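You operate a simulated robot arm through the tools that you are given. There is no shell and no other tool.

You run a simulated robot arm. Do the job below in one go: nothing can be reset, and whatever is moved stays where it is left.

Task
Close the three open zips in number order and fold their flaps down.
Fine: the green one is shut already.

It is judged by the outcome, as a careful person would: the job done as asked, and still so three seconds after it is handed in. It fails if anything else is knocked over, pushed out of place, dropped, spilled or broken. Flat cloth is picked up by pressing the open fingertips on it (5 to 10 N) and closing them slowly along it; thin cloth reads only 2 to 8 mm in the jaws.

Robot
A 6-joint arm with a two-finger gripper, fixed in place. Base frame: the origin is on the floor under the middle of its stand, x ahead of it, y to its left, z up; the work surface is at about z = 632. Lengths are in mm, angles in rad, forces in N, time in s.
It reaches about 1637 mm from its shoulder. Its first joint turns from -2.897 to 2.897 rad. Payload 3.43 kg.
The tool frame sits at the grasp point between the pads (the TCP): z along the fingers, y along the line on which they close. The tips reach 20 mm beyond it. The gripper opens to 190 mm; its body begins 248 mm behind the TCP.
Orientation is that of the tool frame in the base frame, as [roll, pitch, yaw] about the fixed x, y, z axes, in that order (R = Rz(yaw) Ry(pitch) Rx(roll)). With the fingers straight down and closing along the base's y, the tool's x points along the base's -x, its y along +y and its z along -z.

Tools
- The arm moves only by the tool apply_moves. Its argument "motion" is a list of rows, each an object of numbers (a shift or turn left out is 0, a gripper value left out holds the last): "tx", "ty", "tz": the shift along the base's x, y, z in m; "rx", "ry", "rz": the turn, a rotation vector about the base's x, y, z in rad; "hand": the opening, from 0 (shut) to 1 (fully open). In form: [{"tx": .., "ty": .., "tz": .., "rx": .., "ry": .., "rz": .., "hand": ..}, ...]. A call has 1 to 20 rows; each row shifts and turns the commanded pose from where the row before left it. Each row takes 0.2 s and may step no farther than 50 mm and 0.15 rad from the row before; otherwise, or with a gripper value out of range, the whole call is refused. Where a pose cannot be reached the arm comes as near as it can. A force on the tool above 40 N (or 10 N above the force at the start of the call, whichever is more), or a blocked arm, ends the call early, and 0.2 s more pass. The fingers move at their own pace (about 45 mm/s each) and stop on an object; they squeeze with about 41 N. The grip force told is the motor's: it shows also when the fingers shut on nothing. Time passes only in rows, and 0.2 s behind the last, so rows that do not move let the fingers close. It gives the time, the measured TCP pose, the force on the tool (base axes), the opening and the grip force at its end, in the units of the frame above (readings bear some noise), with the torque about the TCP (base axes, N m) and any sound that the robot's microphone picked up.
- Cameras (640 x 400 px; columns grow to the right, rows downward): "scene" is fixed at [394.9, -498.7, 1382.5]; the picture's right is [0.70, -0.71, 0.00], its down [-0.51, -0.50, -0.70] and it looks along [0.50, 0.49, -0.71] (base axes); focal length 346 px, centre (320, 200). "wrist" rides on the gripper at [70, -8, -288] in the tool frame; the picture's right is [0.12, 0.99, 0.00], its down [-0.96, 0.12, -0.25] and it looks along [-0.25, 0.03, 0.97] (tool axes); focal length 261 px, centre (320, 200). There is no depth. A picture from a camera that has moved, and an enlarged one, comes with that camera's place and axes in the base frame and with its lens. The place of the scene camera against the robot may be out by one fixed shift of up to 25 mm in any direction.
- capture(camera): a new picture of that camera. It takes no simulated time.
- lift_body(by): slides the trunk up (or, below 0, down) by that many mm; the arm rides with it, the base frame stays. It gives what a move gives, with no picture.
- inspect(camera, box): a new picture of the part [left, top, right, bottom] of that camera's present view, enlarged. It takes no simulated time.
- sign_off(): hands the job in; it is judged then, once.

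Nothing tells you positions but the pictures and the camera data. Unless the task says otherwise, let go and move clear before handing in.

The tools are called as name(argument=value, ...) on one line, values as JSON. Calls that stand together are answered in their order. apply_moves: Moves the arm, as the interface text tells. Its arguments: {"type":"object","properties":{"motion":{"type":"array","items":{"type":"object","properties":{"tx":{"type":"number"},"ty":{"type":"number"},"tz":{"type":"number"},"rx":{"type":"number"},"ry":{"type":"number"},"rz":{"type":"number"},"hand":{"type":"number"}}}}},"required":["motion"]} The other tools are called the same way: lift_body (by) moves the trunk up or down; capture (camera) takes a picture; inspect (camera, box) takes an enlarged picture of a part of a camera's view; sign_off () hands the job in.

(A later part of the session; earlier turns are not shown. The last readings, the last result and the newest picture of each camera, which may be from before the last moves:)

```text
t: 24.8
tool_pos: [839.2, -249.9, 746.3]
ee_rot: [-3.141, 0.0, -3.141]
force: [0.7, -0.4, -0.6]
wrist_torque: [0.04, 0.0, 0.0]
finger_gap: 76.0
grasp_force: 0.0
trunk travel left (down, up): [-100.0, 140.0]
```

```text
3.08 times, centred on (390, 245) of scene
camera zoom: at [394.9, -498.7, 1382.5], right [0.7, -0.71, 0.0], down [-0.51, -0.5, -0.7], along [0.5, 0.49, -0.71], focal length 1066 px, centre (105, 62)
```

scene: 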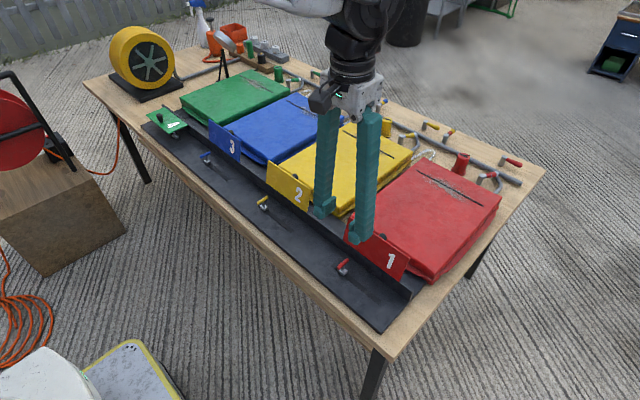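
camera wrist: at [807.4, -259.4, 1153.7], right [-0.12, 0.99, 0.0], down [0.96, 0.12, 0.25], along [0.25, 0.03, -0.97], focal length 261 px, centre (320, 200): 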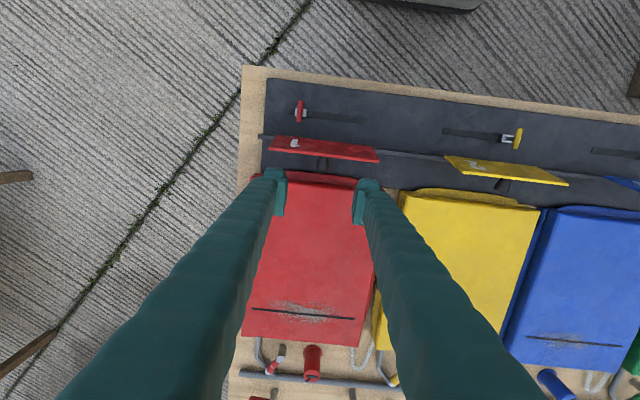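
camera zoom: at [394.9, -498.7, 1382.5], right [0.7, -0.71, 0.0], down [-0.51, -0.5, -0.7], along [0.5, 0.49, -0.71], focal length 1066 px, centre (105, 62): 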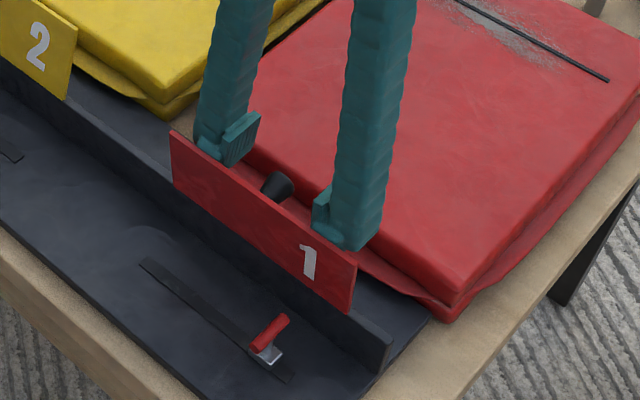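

The flap is rotating freely and is now nearly vertical. I'll keep pushing gently past vertical.

apply_moves(motion=[{"tx": -0.004}, {"tx": -0.005}, {"tx": -0.005}, {"tx": -0.005}])

inspect(camera="wrist", box=[200, 70, 440, 220])

inspect(camera="scene", box=[320, 180, 460, 310])

```text
t: 25.8
tool_pos: [818.5, -249.2, 745.1]
ee_rot: [3.141, -0.001, -3.14]
force: [-0.1, 0.8, -0.7]
wrist_torque: [-0.04, 0.01, -0.02]
finger_gap: 76.0
grasp_force: 0.1
trunk travel left (down, up): [-100.0, 140.0]
```

```text
2.67 times, centred on (320, 145) of wrist
camera zoom: at [748.0, -258.1, 1033.3], right [-0.12, 0.99, 0.0], down [0.96, 0.12, 0.25], along [0.25, 0.03, -0.97], focal length 695 px, centre (320, 347)
```

zoom: 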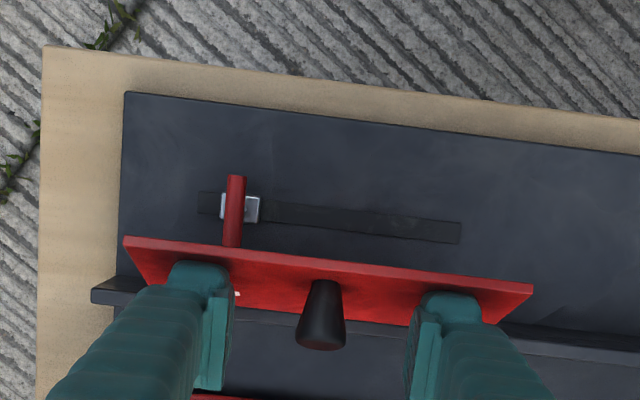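

```text
3.08 times, centred on (390, 245) of scene
camera zoom: at [394.9, -498.7, 1382.5], right [0.7, -0.71, 0.0], down [-0.51, -0.5, -0.7], along [0.5, 0.49, -0.71], focal length 1066 px, centre (105, 62)
```

zoom: 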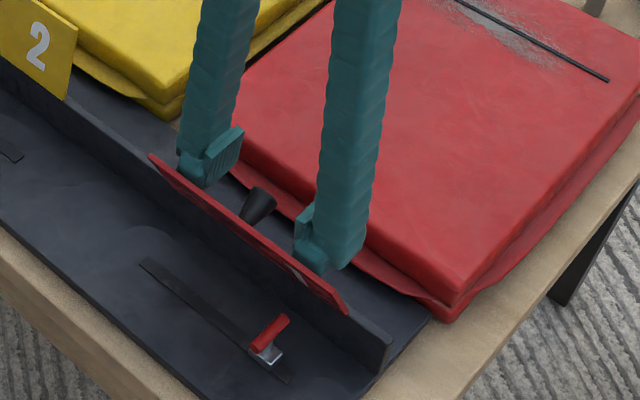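

The flap is tipped forward about 30° and holds against the fingers with no noticeable force. I'll keep moving forward, then follow it downward.

apply_moves(motion=[{"tx": -0.007}, {"tx": -0.007}, {"tx": -0.007}, {"tx": -0.007}])

inspect(camera="wrist", box=[200, 70, 440, 220])

inspect(camera="scene", box=[320, 180, 460, 310])

```text
t: 26.8
tool_pos: [792.6, -249.4, 745.9]
ee_rot: [-3.141, 0.0, -3.14]
force: [0.3, 0.3, -0.5]
wrist_torque: [0.0, 0.02, -0.01]
finger_gap: 76.1
grasp_force: 0.0
trunk travel left (down, up): [-100.0, 140.0]
```

```text
2.67 times, centred on (320, 145) of wrist
camera zoom: at [721.1, -257.5, 1033.7], right [-0.12, 0.99, 0.0], down [0.96, 0.12, 0.25], along [0.25, 0.03, -0.97], focal length 695 px, centre (320, 347)
```

zoom: 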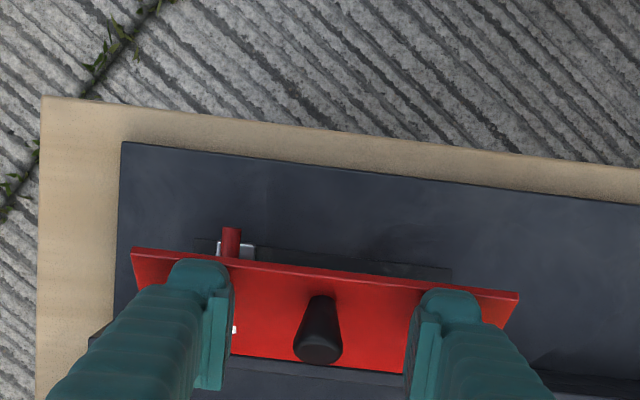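

```text
3.08 times, centred on (390, 245) of scene
camera zoom: at [394.9, -498.7, 1382.5], right [0.7, -0.71, 0.0], down [-0.51, -0.5, -0.7], along [0.5, 0.49, -0.71], focal length 1066 px, centre (105, 62)
```

zoom: 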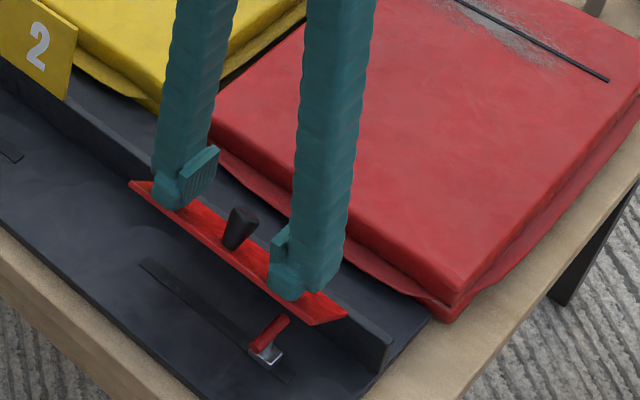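

The flap follows smoothly and is about half-way down. I'll push down with a little forward motion.

apply_moves(motion=[{"tx": -0.005, "tz": -0.005}, {"tx": -0.002, "tz": -0.008}, {"tx": -0.001, "tz": -0.008}, {}])

inspect(camera="wrist", box=[200, 70, 440, 220])

inspect(camera="scene", box=[320, 180, 460, 310])

```text
t: 27.8
tool_pos: [783.7, -249.3, 726.0]
ee_rot: [3.141, 0.0, -3.141]
force: [-0.7, -0.6, 0.1]
wrist_torque: [0.04, -0.01, 0.02]
finger_gap: 75.9
grasp_force: 0.0
trunk travel left (down, up): [-100.0, 140.0]
```

```text
2.67 times, centred on (320, 145) of wrist
camera zoom: at [712.9, -257.7, 1013.2], right [-0.12, 0.99, 0.0], down [0.96, 0.12, 0.25], along [0.25, 0.03, -0.97], focal length 695 px, centre (320, 347)
```

zoom: 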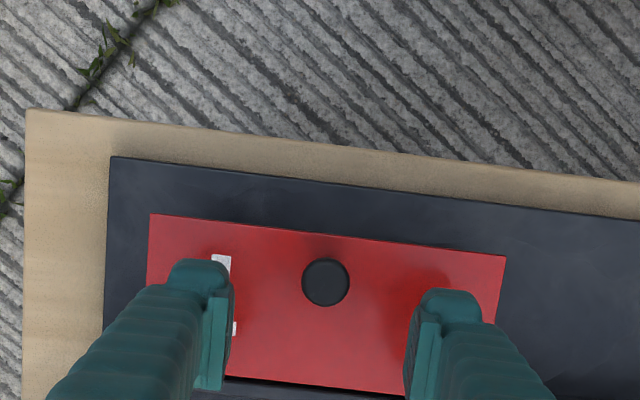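

```text
3.08 times, centred on (390, 245) of scene
camera zoom: at [394.9, -498.7, 1382.5], right [0.7, -0.71, 0.0], down [-0.51, -0.5, -0.7], along [0.5, 0.49, -0.71], focal length 1066 px, centre (105, 62)
```

zoom: 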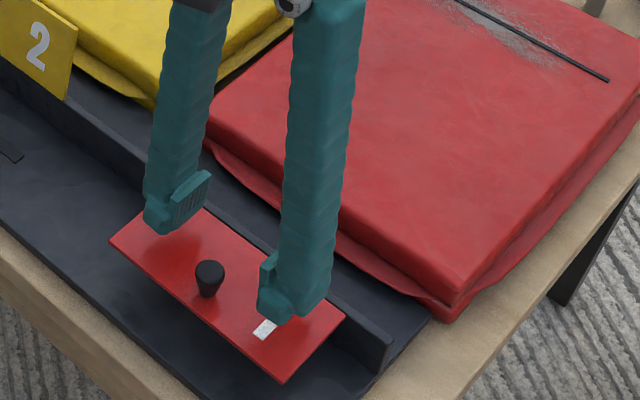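

Flap 1 dropped to horizontal. I'll confirm it's fully down with a light press from above.

apply_moves(motion=[{"tx": -0.008, "tz": -0.003}, {"tx": -0.004, "tz": -0.003}, {"tz": -0.003}, {"tz": -0.002}])

inspect(camera="scene", box=[320, 180, 460, 310])

```text
t: 28.8
tool_pos: [773.3, -250.3, 716.0]
ee_rot: [3.14, -0.001, 3.141]
force: [-0.3, 0.6, -0.2]
wrist_torque: [0.01, -0.02, 0.0]
finger_gap: 76.1
grasp_force: 0.0
trunk travel left (down, up): [-100.0, 140.0]
```

```text
3.08 times, centred on (390, 245) of scene
camera zoom: at [394.9, -498.7, 1382.5], right [0.7, -0.71, 0.0], down [-0.51, -0.5, -0.7], along [0.5, 0.49, -0.71], focal length 1066 px, centre (105, 62)
```

zoom: 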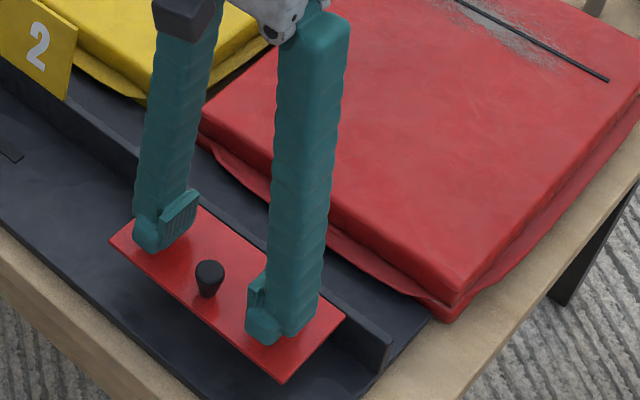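

apply_moves(motion=[{"tz": -0.003}, {"tz": -0.003}, {"tz": -0.002}, {"tz": -0.002}])

```text
t: 29.8
tool_pos: [771.5, -249.3, 704.3]
ee_rot: [3.141, 0.0, 3.141]
force: [0.1, -0.3, -0.8]
wrist_torque: [0.03, -0.02, -0.01]
finger_gap: 75.7
grasp_force: 0.2
trunk travel left (down, up): [-100.0, 140.0]
```

apply_moves(motion=[{"tz": -0.002}, {"tz": -0.002}, {}])

inspect(camera="scene", box=[320, 210, 420, 310])

inspect(camera="wrist", box=[200, 70, 440, 220])

```text
t: 30.6
tool_pos: [772.6, -250.8, 701.8]
ee_rot: [-3.141, 0.003, 3.141]
force: [1.8, -0.3, 16.3]
wrist_torque: [0.15, -0.1, -0.01]
finger_gap: 76.0
grasp_force: 0.1
trunk travel left (down, up): [-100.0, 140.0]
```

```text
4.00 times, centred on (370, 260) of scene
camera zoom: at [394.9, -498.7, 1382.5], right [0.7, -0.71, 0.0], down [-0.51, -0.5, -0.7], along [0.5, 0.49, -0.71], focal length 1386 px, centre (120, -40)
```

zoom: 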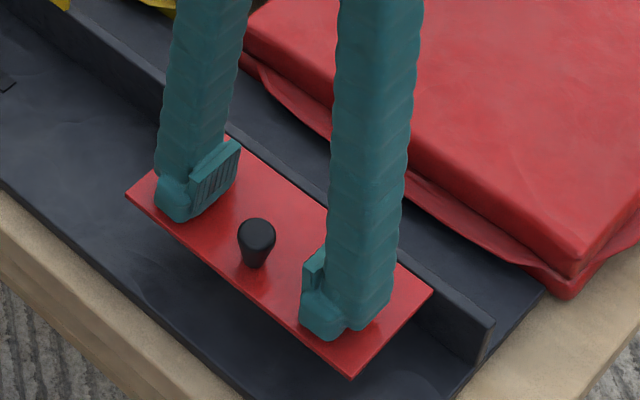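

```text
2.67 times, centred on (320, 145) of wrist
camera zoom: at [700.2, -257.5, 988.7], right [-0.12, 0.99, 0.0], down [0.96, 0.12, 0.25], along [0.25, 0.03, -0.97], focal length 695 px, centre (320, 347)
```

zoom: 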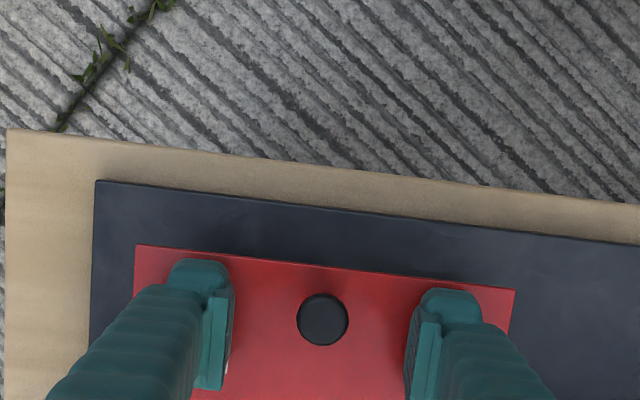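

Flap 1 is firmly down: it resists at z≈682 and lies horizontal like green's. I'll lift clear and move above the yellow slider, estimated at (775.5, 97.5, 665).

apply_moves(motion=[{"tz": 0.01}, {"tz": 0.04}, {"tz": 0.045}, {"tz": 0.045}, {"tx": 0.001, "ty": 0.0435, "hand": 0.25}, {"tx": 0.001, "ty": 0.0435}, {"tx": 0.001, "ty": 0.0435}, {"ty": 0.0435}, {"ty": 0.0435}, {"ty": 0.0435}, {"ty": 0.0435}, {"ty": 0.0435}, {"tz": -0.04}, {"tz": -0.04}, {"tz": -0.04}, {}])

capture(camera="wrist")

capture(camera="scene")

inspect(camera="wrist", box=[220, 120, 420, 260])

```text
t: 34.0
tool_pos: [772.9, 97.7, 719.6]
ee_rot: [-3.14, 0.002, -3.142]
force: [0.0, 0.0, -0.1]
wrist_torque: [0.0, 0.02, 0.03]
finger_gap: 47.4
grasp_force: 0.0
trunk travel left (down, up): [-100.0, 140.0]
```

```text
taken
camera wrist: at [702.1, 89.1, 1007.8], right [-0.12, 0.99, 0.0], down [0.96, 0.12, 0.25], along [0.25, 0.03, -0.97], focal length 261 px, centre (320, 200)
```

wrist: 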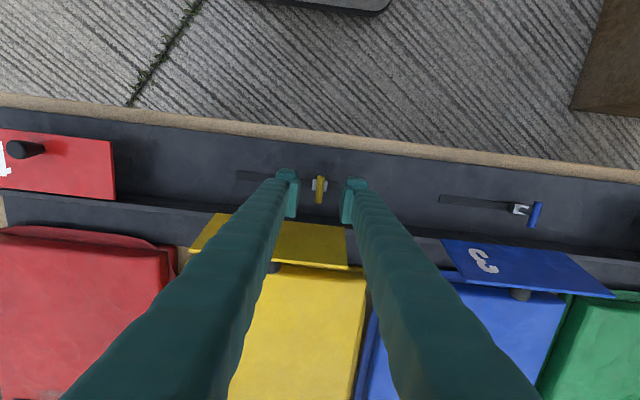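

```text
taken
```

scene: 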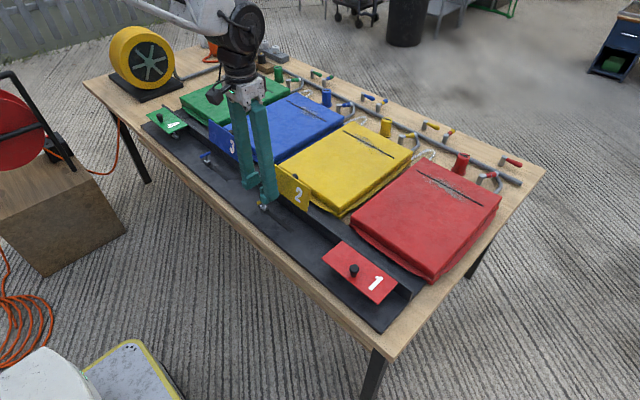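

```text
2.86 times, centred on (320, 190) of wrist
camera zoom: at [702.1, 89.1, 1007.8], right [-0.12, 0.99, 0.0], down [0.96, 0.12, 0.25], along [0.25, 0.03, -0.97], focal length 745 px, centre (320, 229)
```

zoom: 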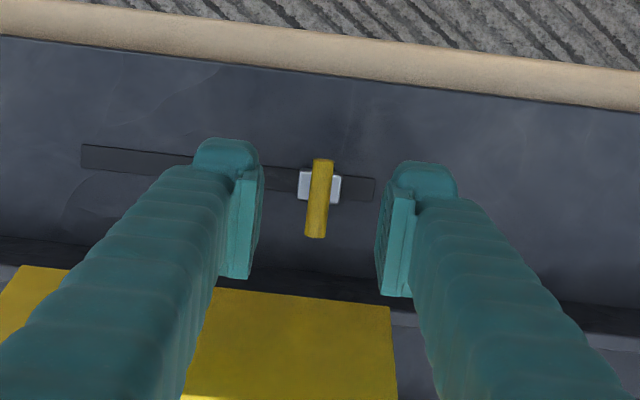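

The yellow bar is centred between the fingers and flap 1 is staying down. I'll descend to z≈670, narrow the fingers loosely around the bar, and push it toward -y as before.

apply_moves(motion=[{"tx": 0.002, "tz": -0.02}, {"tz": -0.02}, {"tz": -0.01}, {"hand": 0.15}, {"hand": 0.09}, {}, {}])

inspect(camera="wrist", box=[220, 120, 420, 260])

inspect(camera="scene", box=[220, 150, 330, 240])

```text
t: 35.6
tool_pos: [778.3, 97.4, 671.7]
ee_rot: [3.141, -0.001, -3.141]
force: [-0.6, 0.5, 0.6]
wrist_torque: [-0.01, 0.04, 0.02]
finger_gap: 17.3
grasp_force: 0.0
trunk travel left (down, up): [-100.0, 140.0]
```

```text
2.86 times, centred on (320, 190) of wrist
camera zoom: at [705.7, 89.9, 958.2], right [-0.12, 0.99, 0.0], down [0.96, 0.12, 0.25], along [0.25, 0.03, -0.97], focal length 745 px, centre (320, 229)
```

zoom: 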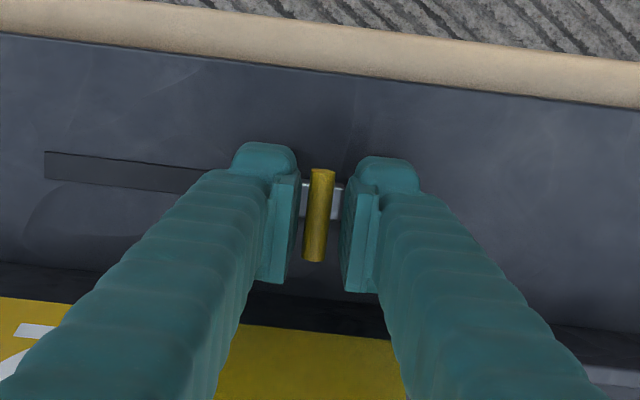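

```text
4.44 times, centred on (275, 195) of scene
camera zoom: at [394.9, -498.7, 1382.5], right [0.7, -0.71, 0.0], down [-0.51, -0.5, -0.7], along [0.5, 0.49, -0.71], focal length 1540 px, centre (520, 222)
```

zoom: 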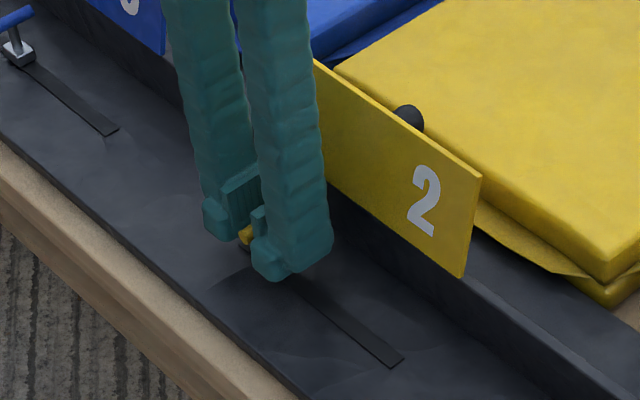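

The bar is loosely between the pads. Pushing toward -y.

apply_moves(motion=[{"ty": -0.006}, {"ty": -0.008}, {"ty": -0.008}, {"ty": -0.008}, {"ty": -0.008}, {"ty": -0.008}, {"ty": -0.008}, {"ty": -0.008}])

inspect(camera="wrist", box=[220, 120, 420, 260])

```text
t: 37.4
tool_pos: [776.8, 36.0, 669.8]
ee_rot: [-3.141, -0.001, 3.142]
force: [-0.8, 1.1, -0.8]
wrist_torque: [0.0, 0.0, 0.0]
finger_gap: 17.1
grasp_force: 0.4
trunk travel left (down, up): [-100.0, 140.0]
```

```text
2.86 times, centred on (320, 190) of wrist
camera zoom: at [705.7, 28.0, 957.9], right [-0.12, 0.99, 0.0], down [0.96, 0.12, 0.25], along [0.25, 0.03, -0.97], focal length 745 px, centre (320, 229)
```

zoom: 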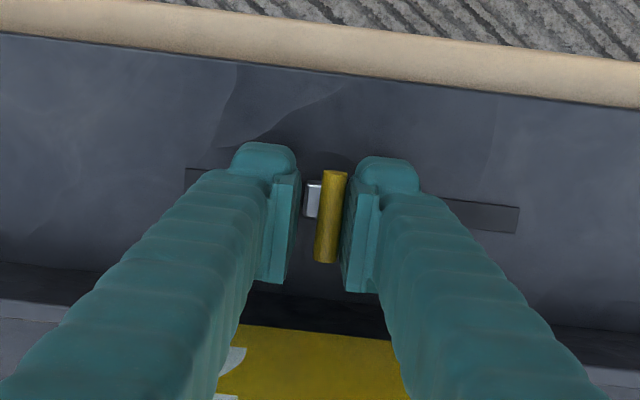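

apply_moves(motion=[{"ty": -0.007}, {"ty": -0.007}, {"ty": -0.006}, {"ty": -0.005}, {"ty": -0.004}, {"ty": -0.003}])

```text
t: 38.8
tool_pos: [776.6, 4.1, 669.8]
ee_rot: [3.141, 0.0, -3.141]
force: [0.0, 0.2, -0.9]
wrist_torque: [-0.03, 0.01, 0.0]
finger_gap: 17.7
grasp_force: 0.1
trunk travel left (down, up): [-100.0, 140.0]
```

apply_moves(motion=[{"ty": -0.003}, {"ty": -0.002}, {"ty": -0.002}, {}])

inspect(camera="wrist", box=[270, 150, 370, 220])

```text
t: 39.8
tool_pos: [776.6, -2.2, 669.5]
ee_rot: [3.141, 0.0, 3.141]
force: [-0.5, -0.6, -0.2]
wrist_torque: [-0.02, 0.05, -0.01]
finger_gap: 17.0
grasp_force: 0.1
trunk travel left (down, up): [-100.0, 140.0]
```

```text
5.71 times, centred on (320, 185) of wrist
camera zoom: at [705.2, -10.6, 957.5], right [-0.12, 0.99, 0.0], down [0.96, 0.12, 0.25], along [0.25, 0.03, -0.97], focal length 1489 px, centre (320, 286)
```

zoom: 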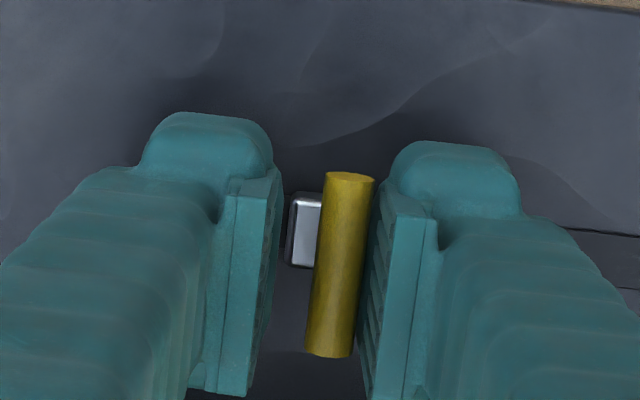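

apply_moves(motion=[{"ty": -0.002}, {"ty": -0.002}, {}])

```text
t: 40.6
tool_pos: [776.7, -5.4, 669.5]
ee_rot: [-3.141, -0.001, -3.139]
force: [0.1, 3.8, 0.3]
wrist_torque: [0.03, 0.0, 0.03]
finger_gap: 19.5
grasp_force: 2.5
trunk travel left (down, up): [-100.0, 140.0]
```

apply_moves(motion=[{"ty": -0.002}, {"ty": -0.002}, {}])

inspect(camera="wrist", box=[270, 150, 370, 220])

```text
t: 41.4
tool_pos: [776.5, -10.5, 670.9]
ee_rot: [-3.141, -0.002, -3.141]
force: [-2.5, 15.3, -0.6]
wrist_torque: [0.12, 0.05, 0.01]
finger_gap: 26.1
grasp_force: 8.0
trunk travel left (down, up): [-100.0, 140.0]
```

```text
5.71 times, centred on (320, 185) of wrist
camera zoom: at [705.2, -17.5, 957.9], right [-0.12, 0.99, 0.0], down [0.96, 0.12, 0.25], along [0.25, 0.03, -0.97], focal length 1489 px, centre (320, 286)
```

zoom: 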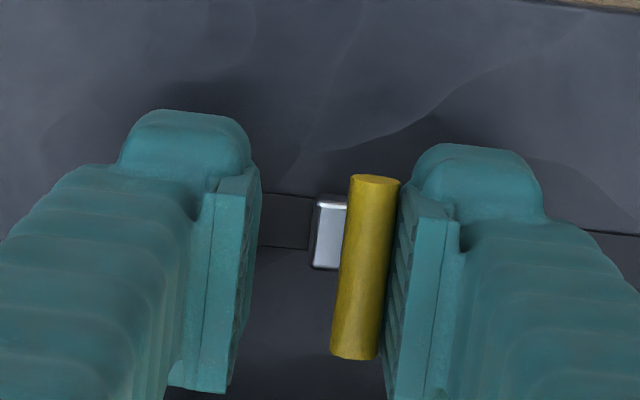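

Yellow is at its firm end stop: 15 N, about 22 mm from the slot end, same as red and green. I'll back off, lift, and move behind flap 2 (centre y≈53).

apply_moves(motion=[{"ty": 0.007, "hand": 0.14}, {"ty": 0.002}, {}, {"tz": 0.03}, {"tz": 0.045}, {"tz": 0.045}, {"tz": 0.045, "hand": 0.4}, {"tz": 0.03}, {"tx": 0.035, "ty": 0.018}, {"tx": 0.035, "ty": 0.018}, {"tx": 0.035, "ty": 0.018}, {}])

inspect(camera="wrist", box=[200, 80, 440, 230])

inspect(camera="scene", box=[220, 110, 400, 250])

```text
t: 44.0
tool_pos: [884.3, 54.0, 865.3]
ee_rot: [3.141, 0.0, 3.142]
force: [-0.1, -0.5, 0.4]
wrist_torque: [0.02, 0.01, -0.01]
finger_gap: 76.1
grasp_force: 0.1
trunk travel left (down, up): [-100.0, 140.0]
```

```text
2.67 times, centred on (320, 155) of wrist
camera zoom: at [812.5, 45.5, 1153.2], right [-0.12, 0.99, 0.0], down [0.96, 0.12, 0.25], along [0.25, 0.03, -0.97], focal length 695 px, centre (320, 320)
```

zoom: 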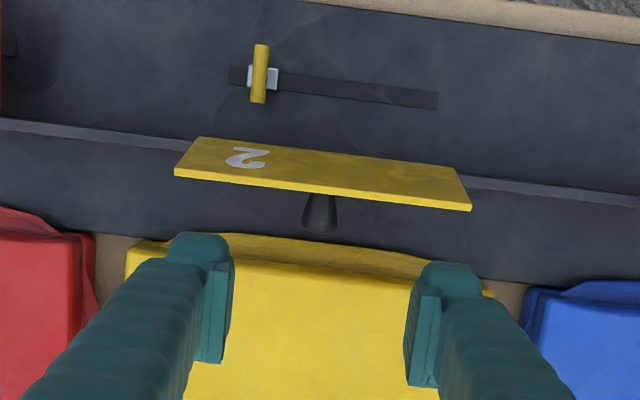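

```text
2.86 times, centred on (310, 180) of scene
camera zoom: at [394.9, -498.7, 1382.5], right [0.7, -0.71, 0.0], down [-0.51, -0.5, -0.7], along [0.5, 0.49, -0.71], focal length 990 px, centre (349, 257)
```

zoom: 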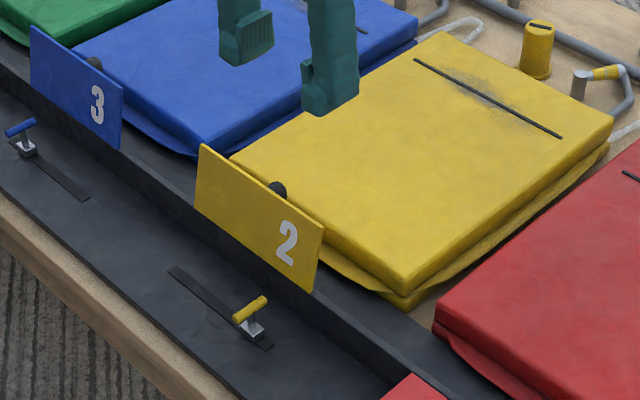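

Flap 2's centre and knob are at y≈50.5, with the same geometry as flap 1. I'll shift 3 mm and descend behind it.

apply_moves(motion=[{"tx": -0.001, "ty": -0.003}, {"tz": -0.04}, {"tz": -0.04}, {"tz": -0.03}, {"tz": -0.009}, {}])

inspect(camera="wrist", box=[200, 70, 440, 220])

```text
t: 45.4
tool_pos: [881.7, 49.7, 746.6]
ee_rot: [3.14, 0.0, -3.141]
force: [-0.8, 0.5, -0.8]
wrist_torque: [-0.01, 0.01, -0.01]
finger_gap: 76.2
grasp_force: 0.1
trunk travel left (down, up): [-100.0, 140.0]
```

```text
2.67 times, centred on (320, 145) of wrist
camera zoom: at [809.6, 41.8, 1033.7], right [-0.12, 0.99, 0.0], down [0.96, 0.12, 0.25], along [0.25, 0.03, -0.97], focal length 695 px, centre (320, 347)
```

zoom: 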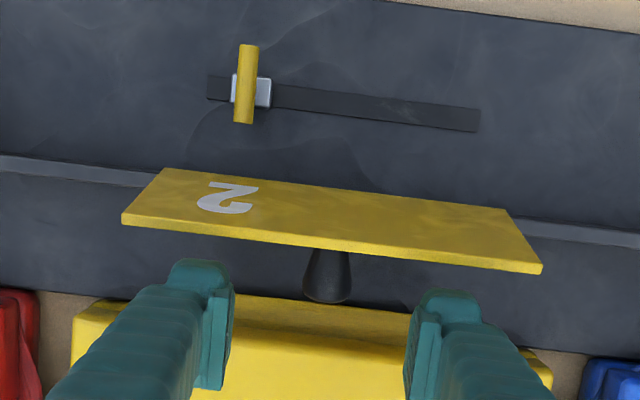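

Same picture as for flap 1. Repeating the push that worked, slowly past vertical.

apply_moves(motion=[{"tx": -0.008}, {"tx": -0.008}, {"tx": -0.008}, {"tx": -0.006}, {"tx": -0.006}, {"tx": -0.006}, {"tx": -0.005}, {"tx": -0.005}, {"tx": -0.005}, {"tx": -0.005}])

inspect(camera="wrist", box=[200, 70, 440, 220])

```text
t: 47.6
tool_pos: [819.0, 50.7, 745.9]
ee_rot: [-3.141, 0.0, -3.14]
force: [0.3, 0.3, 0.3]
wrist_torque: [0.0, -0.02, -0.02]
finger_gap: 76.1
grasp_force: 0.0
trunk travel left (down, up): [-100.0, 140.0]
```

```text
2.67 times, centred on (320, 145) of wrist
camera zoom: at [747.7, 42.3, 1033.5], right [-0.12, 0.99, 0.0], down [0.96, 0.12, 0.25], along [0.25, 0.03, -0.97], focal length 695 px, centre (320, 347)
```

zoom: 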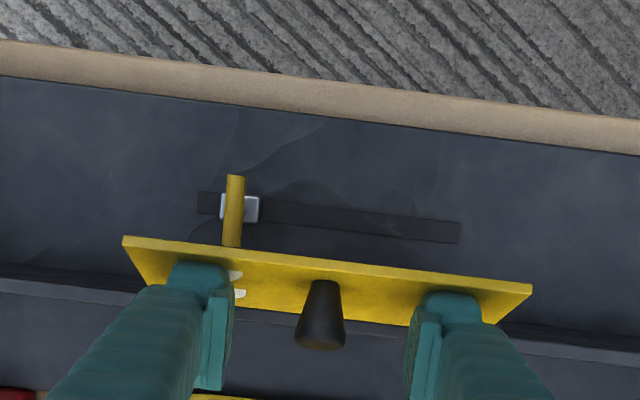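

apply_moves(motion=[{"tx": -0.007}, {"tx": -0.007}, {"tx": -0.007}, {"tx": -0.007}, {"tx": -0.005, "tz": -0.005}, {"tx": -0.002, "tz": -0.008}, {"tx": -0.001, "tz": -0.008}, {"tx": -0.008, "tz": -0.003}, {"tx": -0.004, "tz": -0.003}, {"tz": -0.004}, {"tz": -0.003}, {"tz": -0.004}, {}])

inspect(camera="wrist", box=[200, 70, 440, 220])

inspect(camera="scene", box=[220, 130, 400, 270])

```text
t: 50.4
tool_pos: [771.4, 50.9, 708.8]
ee_rot: [3.141, -0.001, 3.141]
force: [-0.2, 0.8, -1.0]
wrist_torque: [0.02, 0.01, 0.0]
finger_gap: 76.0
grasp_force: 0.1
trunk travel left (down, up): [-100.0, 140.0]
```

```text
2.67 times, centred on (320, 145) of wrist
camera zoom: at [699.5, 42.3, 996.2], right [-0.12, 0.99, 0.0], down [0.96, 0.12, 0.25], along [0.25, 0.03, -0.97], focal length 695 px, centre (320, 347)
```

zoom: 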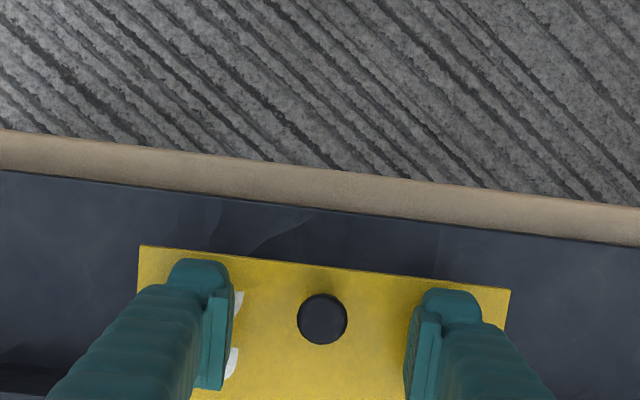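

```text
2.86 times, centred on (310, 200) of scene
camera zoom: at [394.9, -498.7, 1382.5], right [0.7, -0.71, 0.0], down [-0.51, -0.5, -0.7], along [0.5, 0.49, -0.71], focal length 990 px, centre (349, 200)
```

zoom: 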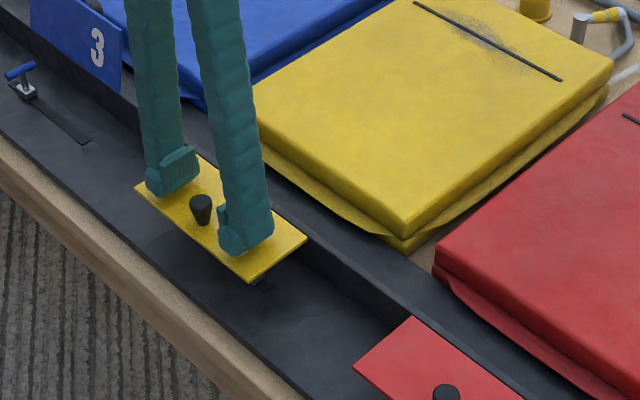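

Flap 2 is down. A light press to confirm, as with flap 1.

apply_moves(motion=[{"tz": -0.003}, {"tz": -0.002}, {"tz": -0.001}, {"tz": -0.001}, {}])

```text
t: 51.6
tool_pos: [771.0, 48.8, 701.2]
ee_rot: [3.141, 0.002, -3.141]
force: [1.0, 1.9, 4.7]
wrist_torque: [0.06, -0.02, -0.05]
finger_gap: 76.0
grasp_force: 0.4
trunk travel left (down, up): [-100.0, 140.0]
```

Confirmed: contact at the same height as flap 1. Now I'll lift and go above the blue slider, estimated at (775, 396, 665).

apply_moves(motion=[{"tz": 0.01}, {"tz": 0.04}, {"tz": 0.045}, {"tz": 0.045}, {"tx": 0.001, "ty": 0.0432, "hand": 0.25}, {"tx": 0.001, "ty": 0.0432}, {"tx": 0.001, "ty": 0.0432}, {"tx": 0.001, "ty": 0.0432}, {"ty": 0.0432}, {"ty": 0.0432}, {"ty": 0.0432}, {"ty": 0.0432}, {"tz": -0.04}, {"tz": -0.04}, {"tz": -0.04}, {}])

capture(camera="wrist")

capture(camera="scene")

inspect(camera="wrist", box=[220, 120, 420, 260])

```text
t: 55.0
tool_pos: [775.3, 395.4, 720.6]
ee_rot: [-3.141, 0.001, -3.141]
force: [-0.7, -0.3, 0.0]
wrist_torque: [0.02, 0.02, 0.03]
finger_gap: 47.6
grasp_force: 0.0
trunk travel left (down, up): [-100.0, 140.0]
```

```text
taken
camera wrist: at [702.9, 386.1, 1007.4], right [-0.12, 0.99, 0.0], down [0.96, 0.12, 0.25], along [0.25, 0.03, -0.97], focal length 261 px, centre (320, 200)
```

wrist: 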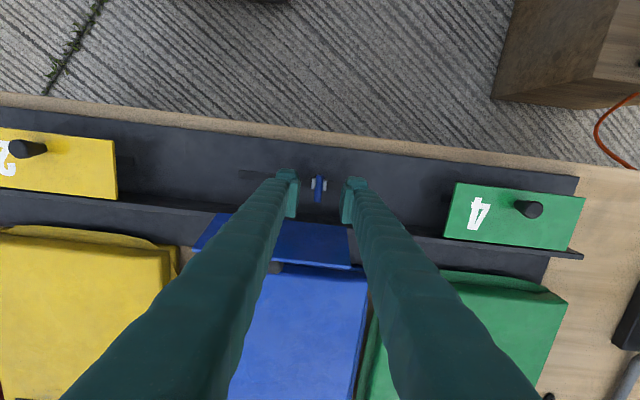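

```text
taken
```

scene: 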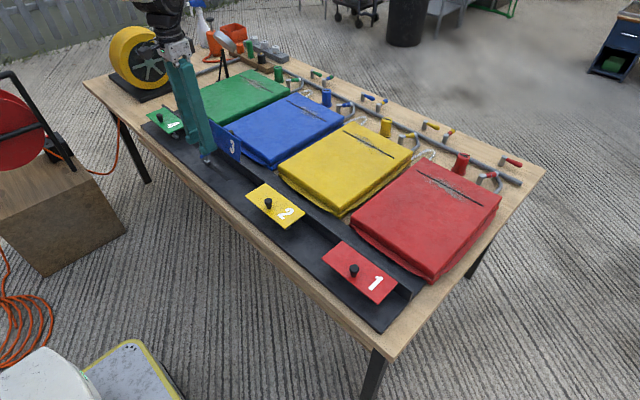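

```text
2.86 times, centred on (320, 190) of wrist
camera zoom: at [702.9, 386.1, 1007.4], right [-0.12, 0.99, 0.0], down [0.96, 0.12, 0.25], along [0.25, 0.03, -0.97], focal length 745 px, centre (320, 229)
```

zoom: 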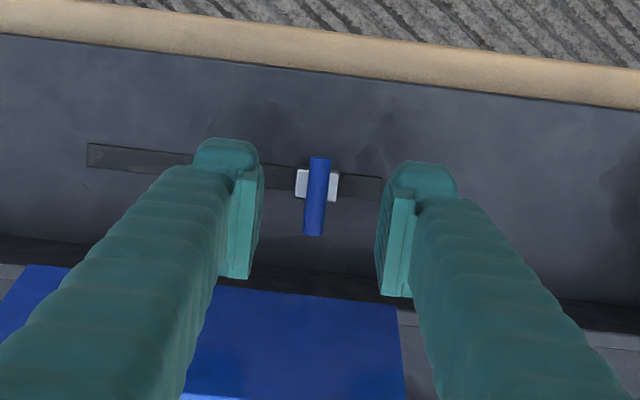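

The blue bar is at (775.5, 393.5), between the fingers. Descending, narrowing loosely and pushing toward -y as before.

apply_moves(motion=[{"tx": 0.001, "ty": -0.0015, "tz": -0.02}, {"tz": -0.02}, {"tz": -0.01}, {"hand": 0.15}, {"hand": 0.09}, {}, {}])

inspect(camera="wrist", box=[220, 120, 420, 260])

```text
t: 56.6
tool_pos: [774.3, 392.8, 671.3]
ee_rot: [3.141, 0.001, -3.141]
force: [-0.9, 0.1, 0.1]
wrist_torque: [0.02, -0.01, -0.05]
finger_gap: 17.3
grasp_force: 0.0
trunk travel left (down, up): [-100.0, 140.0]
```

```text
2.86 times, centred on (320, 190) of wrist
camera zoom: at [703.7, 384.7, 958.6], right [-0.12, 0.99, 0.0], down [0.96, 0.12, 0.25], along [0.25, 0.03, -0.97], focal length 745 px, centre (320, 229)
```

zoom: 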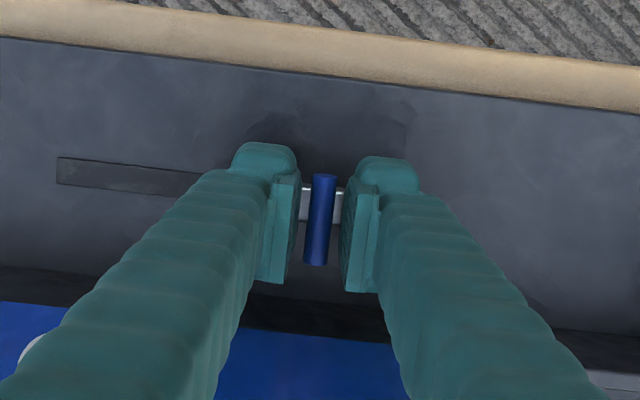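

apply_moves(motion=[{"ty": -0.006}, {"ty": -0.008}, {"ty": -0.008}, {"ty": -0.008}, {"ty": -0.008}, {"ty": -0.008}, {"ty": -0.008}, {"ty": -0.008}, {"ty": -0.008}, {"ty": -0.007}, {"ty": -0.006}, {"ty": -0.004}, {}])

inspect(camera="wrist", box=[220, 120, 420, 260])

```text
t: 59.4
tool_pos: [775.5, 306.9, 671.5]
ee_rot: [-3.141, 0.0, 3.14]
force: [0.7, 0.0, -0.2]
wrist_torque: [0.03, -0.01, 0.0]
finger_gap: 17.2
grasp_force: 0.0
trunk travel left (down, up): [-100.0, 140.0]
```

```text
2.86 times, centred on (320, 190) of wrist
camera zoom: at [704.5, 298.2, 958.3], right [-0.12, 0.99, 0.0], down [0.96, 0.12, 0.25], along [0.25, 0.03, -0.97], focal length 745 px, centre (320, 229)
```

zoom: 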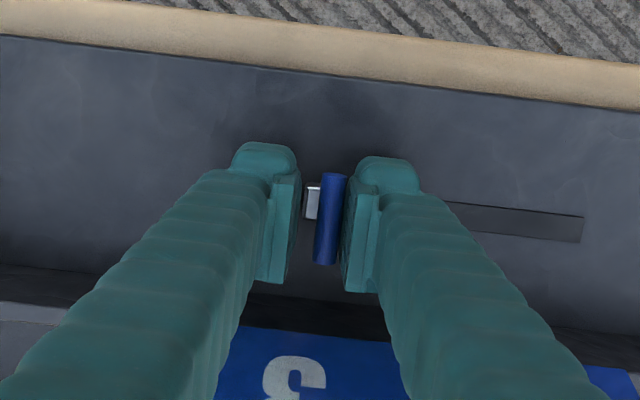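

Blue is following. Finishing the last stretch in small steps to the stop.

apply_moves(motion=[{"ty": -0.004}, {"ty": -0.003}, {"ty": -0.002}, {"ty": -0.002}, {}])

```text
t: 60.6
tool_pos: [775.1, 296.9, 670.6]
ee_rot: [-3.14, 0.002, -3.14]
force: [-0.3, 1.9, -0.1]
wrist_torque: [-0.01, 0.01, -0.03]
finger_gap: 18.1
grasp_force: 0.5
trunk travel left (down, up): [-100.0, 140.0]
```

apply_moves(motion=[{"ty": -0.002}, {"ty": -0.002}, {}])

```text
t: 61.4
tool_pos: [775.3, 291.4, 671.4]
ee_rot: [3.141, -0.002, 3.14]
force: [-4.4, 13.8, 1.4]
wrist_torque: [0.15, 0.04, 0.03]
finger_gap: 24.2
grasp_force: 5.9
trunk travel left (down, up): [-100.0, 140.0]
```

inspect(camera="wrist", box=[270, 150, 370, 220])

apply_moves(motion=[{"ty": -0.001}, {}])

```text
5.71 times, centred on (320, 185) of wrist
camera zoom: at [704.0, 283.6, 958.3], right [-0.12, 0.99, 0.0], down [0.96, 0.12, 0.25], along [0.25, 0.03, -0.97], focal length 1489 px, centre (320, 286)
```

zoom: 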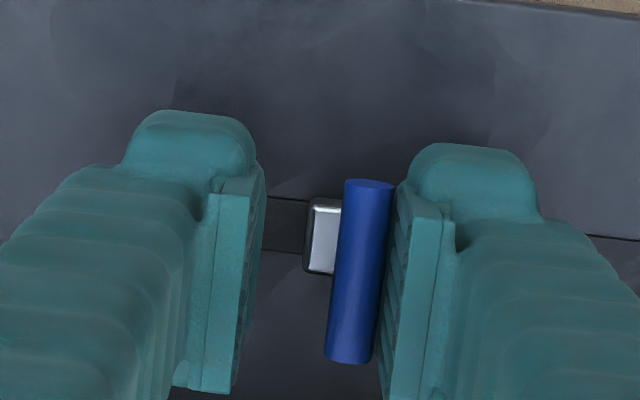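

```text
t: 62.0
tool_pos: [776.3, 290.7, 670.0]
ee_rot: [-3.14, 0.001, 3.141]
force: [-5.9, 15.9, 0.0]
wrist_torque: [0.11, 0.04, 0.06]
finger_gap: 26.0
grasp_force: 8.2
trunk travel left (down, up): [-100.0, 140.0]
```

Blue is at its firm end stop too. I'll back off, lift, and move behind flap 3 (centre y≈351).

apply_moves(motion=[{"ty": 0.007, "hand": 0.14}, {"ty": 0.002}, {}, {"tz": 0.03}, {"tz": 0.045}, {"tz": 0.045}, {"tz": 0.045, "hand": 0.4}, {"tz": 0.03}, {"tx": 0.036, "ty": 0.017}, {"tx": 0.036, "ty": 0.017}, {"tx": 0.035, "ty": 0.017}, {}])

inspect(camera="wrist", box=[200, 80, 440, 230])

inspect(camera="scene", box=[140, 80, 320, 220])

```text
t: 64.6
tool_pos: [882.9, 352.0, 865.0]
ee_rot: [-3.141, 0.0, 3.14]
force: [0.4, -0.2, -0.7]
wrist_torque: [-0.02, 0.01, 0.01]
finger_gap: 75.9
grasp_force: 0.1
trunk travel left (down, up): [-100.0, 140.0]
```

```text
2.67 times, centred on (320, 155) of wrist
camera zoom: at [811.1, 343.2, 1152.9], right [-0.12, 0.99, 0.0], down [0.96, 0.12, 0.25], along [0.24, 0.03, -0.97], focal length 695 px, centre (320, 320)
```

zoom: 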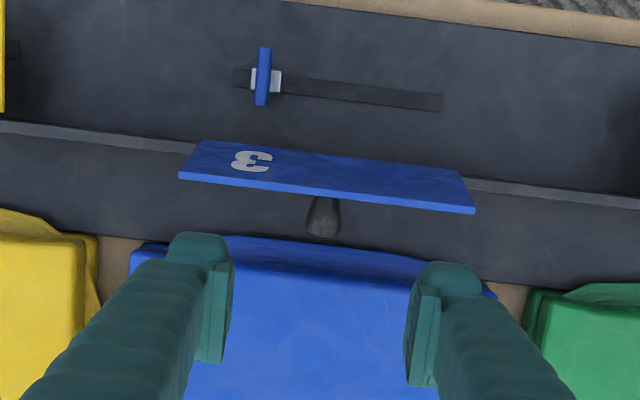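

```text
2.86 times, centred on (230, 150) of scene
camera zoom: at [394.9, -498.7, 1382.5], right [0.7, -0.71, 0.0], down [-0.51, -0.5, -0.7], along [0.5, 0.49, -0.71], focal length 990 px, centre (577, 343)
```

zoom: 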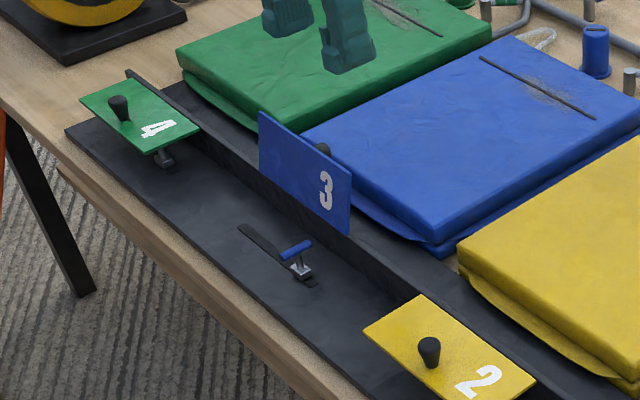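

Zip 3 is shut. Flap 3's centre is at y≈350, so I'll shift slightly and descend behind it.

apply_moves(motion=[{"ty": -0.0015}, {"tz": -0.04}, {"tz": -0.04}, {"tz": -0.03}, {"tz": -0.009}, {}])

inspect(camera="wrist", box=[200, 70, 440, 220])

```text
t: 66.0
tool_pos: [883.0, 349.8, 745.5]
ee_rot: [3.141, 0.001, 3.142]
force: [0.4, 0.2, 0.5]
wrist_torque: [-0.02, -0.01, -0.02]
finger_gap: 75.9
grasp_force: 0.2
trunk travel left (down, up): [-100.0, 140.0]
```

```text
2.67 times, centred on (320, 145) of wrist
camera zoom: at [811.5, 341.8, 1033.0], right [-0.12, 0.99, 0.0], down [0.96, 0.12, 0.25], along [0.25, 0.03, -0.97], focal length 695 px, centre (320, 347)
```

zoom: 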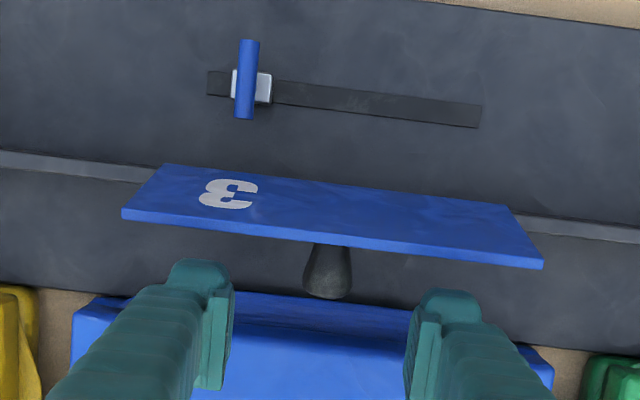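

Same geometry again. Pushing flap 3 forward past vertical.

apply_moves(motion=[{"tx": -0.009}, {"tx": -0.008}, {"tx": -0.008}, {"tx": -0.006}, {"tx": -0.006}, {"tx": -0.006}, {"tx": -0.005}, {"tx": -0.005}, {"tx": -0.005}, {"tx": -0.005}])

inspect(camera="wrist", box=[200, 70, 440, 220])

```text
t: 68.2
tool_pos: [820.1, 350.8, 747.5]
ee_rot: [3.141, 0.001, -3.141]
force: [0.5, -0.7, 0.4]
wrist_torque: [-0.01, -0.01, -0.01]
finger_gap: 75.9
grasp_force: 0.0
trunk travel left (down, up): [-100.0, 140.0]
```

```text
2.67 times, centred on (320, 145) of wrist
camera zoom: at [748.5, 341.4, 1034.9], right [-0.12, 0.99, 0.0], down [0.96, 0.12, 0.25], along [0.25, 0.03, -0.97], focal length 695 px, centre (320, 347)
```

zoom: 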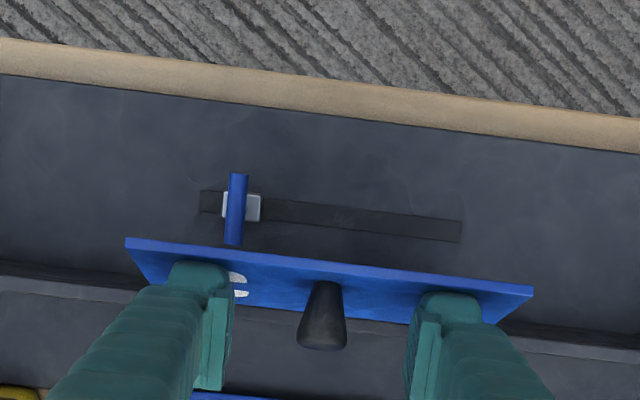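

apply_moves(motion=[{"tx": -0.007}, {"tx": -0.007}, {"tx": -0.007}, {"tx": -0.007}, {"tx": -0.005, "tz": -0.005}, {"tx": -0.002, "tz": -0.008}, {"tx": -0.001, "tz": -0.008}, {"tx": -0.008, "tz": -0.003}, {"tx": -0.004, "tz": -0.003}, {"tz": -0.004}, {"tz": -0.003}, {"tz": -0.004}, {}])

apply_moves(motion=[{"tz": -0.003}, {"tz": -0.002}, {"tz": -0.001}, {"tz": -0.001}, {}])

inspect(camera="wrist", box=[200, 70, 440, 220])

inspect(camera="scene", box=[140, 80, 320, 220])

```text
t: 71.0
tool_pos: [772.3, 350.7, 708.9]
ee_rot: [3.142, 0.001, -3.141]
force: [-0.3, 1.3, -0.9]
wrist_torque: [0.0, -0.01, -0.01]
finger_gap: 76.0
grasp_force: 0.1
trunk travel left (down, up): [-100.0, 140.0]
```

```text
t: 72.2
tool_pos: [773.0, 349.5, 702.5]
ee_rot: [3.141, 0.0, 3.141]
force: [0.5, -0.6, -0.3]
wrist_torque: [0.0, 0.02, 0.02]
finger_gap: 75.9
grasp_force: 0.1
trunk travel left (down, up): [-100.0, 140.0]
```

```text
2.67 times, centred on (320, 145) of wrist
camera zoom: at [700.9, 341.2, 989.9], right [-0.12, 0.99, 0.0], down [0.96, 0.12, 0.25], along [0.25, 0.03, -0.97], focal length 695 px, centre (320, 347)
```

zoom: 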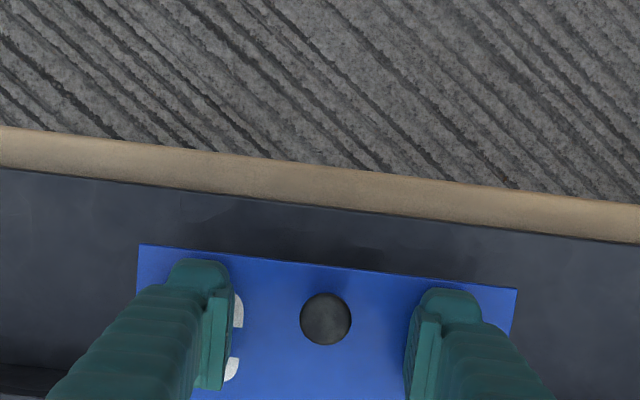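

```text
2.86 times, centred on (230, 150) of scene
camera zoom: at [394.9, -498.7, 1382.5], right [0.7, -0.71, 0.0], down [-0.51, -0.5, -0.7], along [0.5, 0.49, -0.71], focal length 990 px, centre (577, 343)
```

zoom: 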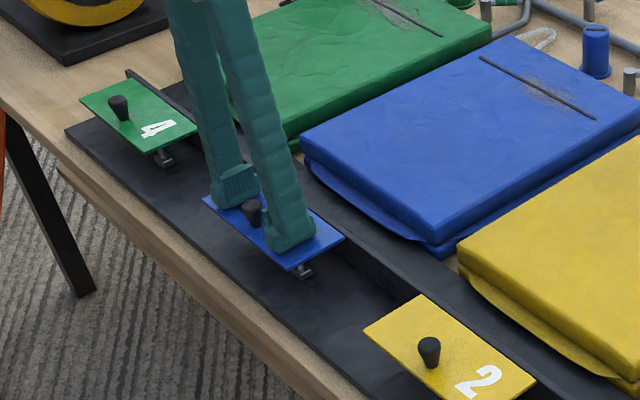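

apply_moves(motion=[{"tz": -0.001}, {"tz": -0.001}, {}])

```text
t: 73.0
tool_pos: [772.3, 350.0, 701.8]
ee_rot: [3.141, 0.0, -3.141]
force: [0.4, -3.4, 15.1]
wrist_torque: [-0.13, -0.06, 0.05]
finger_gap: 76.1
grasp_force: 0.2
trunk travel left (down, up): [-100.0, 140.0]
```

Flap 3 is firmly down at the same height as the others. I'll lift clear, wait and check the whole bench before handing in.

apply_moves(motion=[{"tz": 0.01}, {"tz": 0.04}, {"tz": 0.045}, {"tz": 0.045}, {"tz": 0.045}, {"tz": 0.045}, {"tx": -0.03}, {"tx": -0.03}, {"ty": -0.045}, {"ty": -0.045}, {"ty": -0.045}, {"ty": -0.045}, {"ty": -0.045}, {"ty": -0.03}, {}, {}, {}, {}, {}])

capture(camera="scene")

capture(camera="wrist")

inspect(camera="scene", box=[130, 90, 280, 220])

inspect(camera="scene", box=[230, 170, 430, 320])

```text
t: 77.0
tool_pos: [711.1, 94.9, 930.8]
ee_rot: [-3.14, 0.0, 3.141]
force: [0.3, 0.0, -0.6]
wrist_torque: [-0.01, 0.01, 0.0]
finger_gap: 76.1
grasp_force: 0.2
trunk travel left (down, up): [-100.0, 140.0]
```

```text
taken
```

scene: 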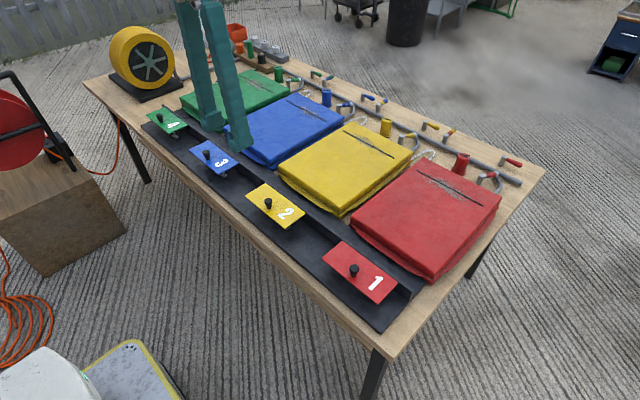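

```text
taken
camera wrist: at [639.8, 87.1, 1218.8], right [-0.12, 0.99, 0.0], down [0.96, 0.12, 0.25], along [0.25, 0.03, -0.97], focal length 261 px, centre (320, 200)
```

wrist: 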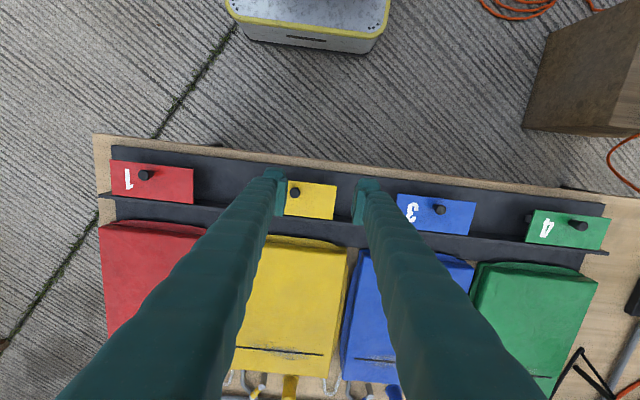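

```text
3.08 times, centred on (205, 155) of scene
camera zoom: at [394.9, -498.7, 1382.5], right [0.7, -0.71, 0.0], down [-0.51, -0.5, -0.7], along [0.5, 0.49, -0.71], focal length 1066 px, centre (674, 338)
```

zoom: 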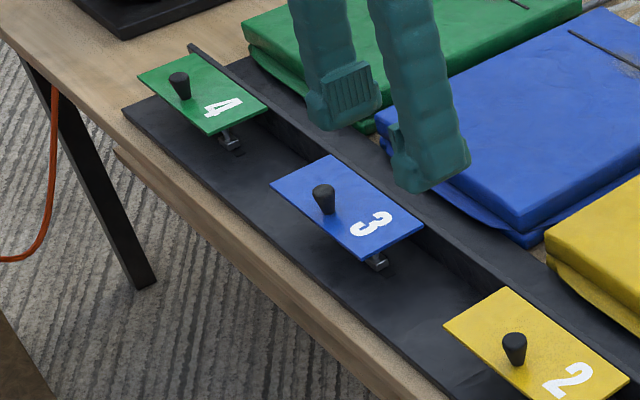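

```text
2.67 times, centred on (330, 245) of scene
camera zoom: at [394.9, -498.7, 1382.5], right [0.7, -0.71, 0.0], down [-0.51, -0.5, -0.7], along [0.5, 0.49, -0.71], focal length 924 px, centre (293, 80)
```

zoom: 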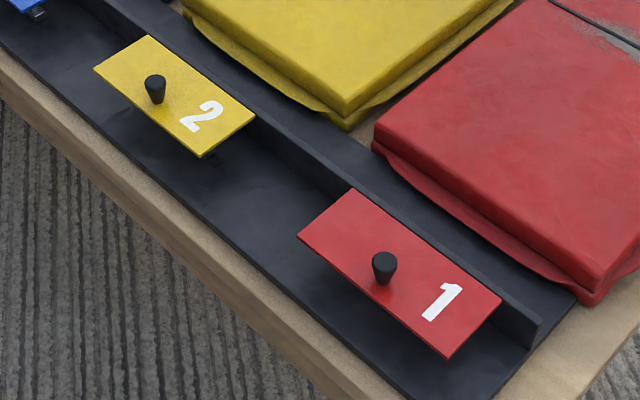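

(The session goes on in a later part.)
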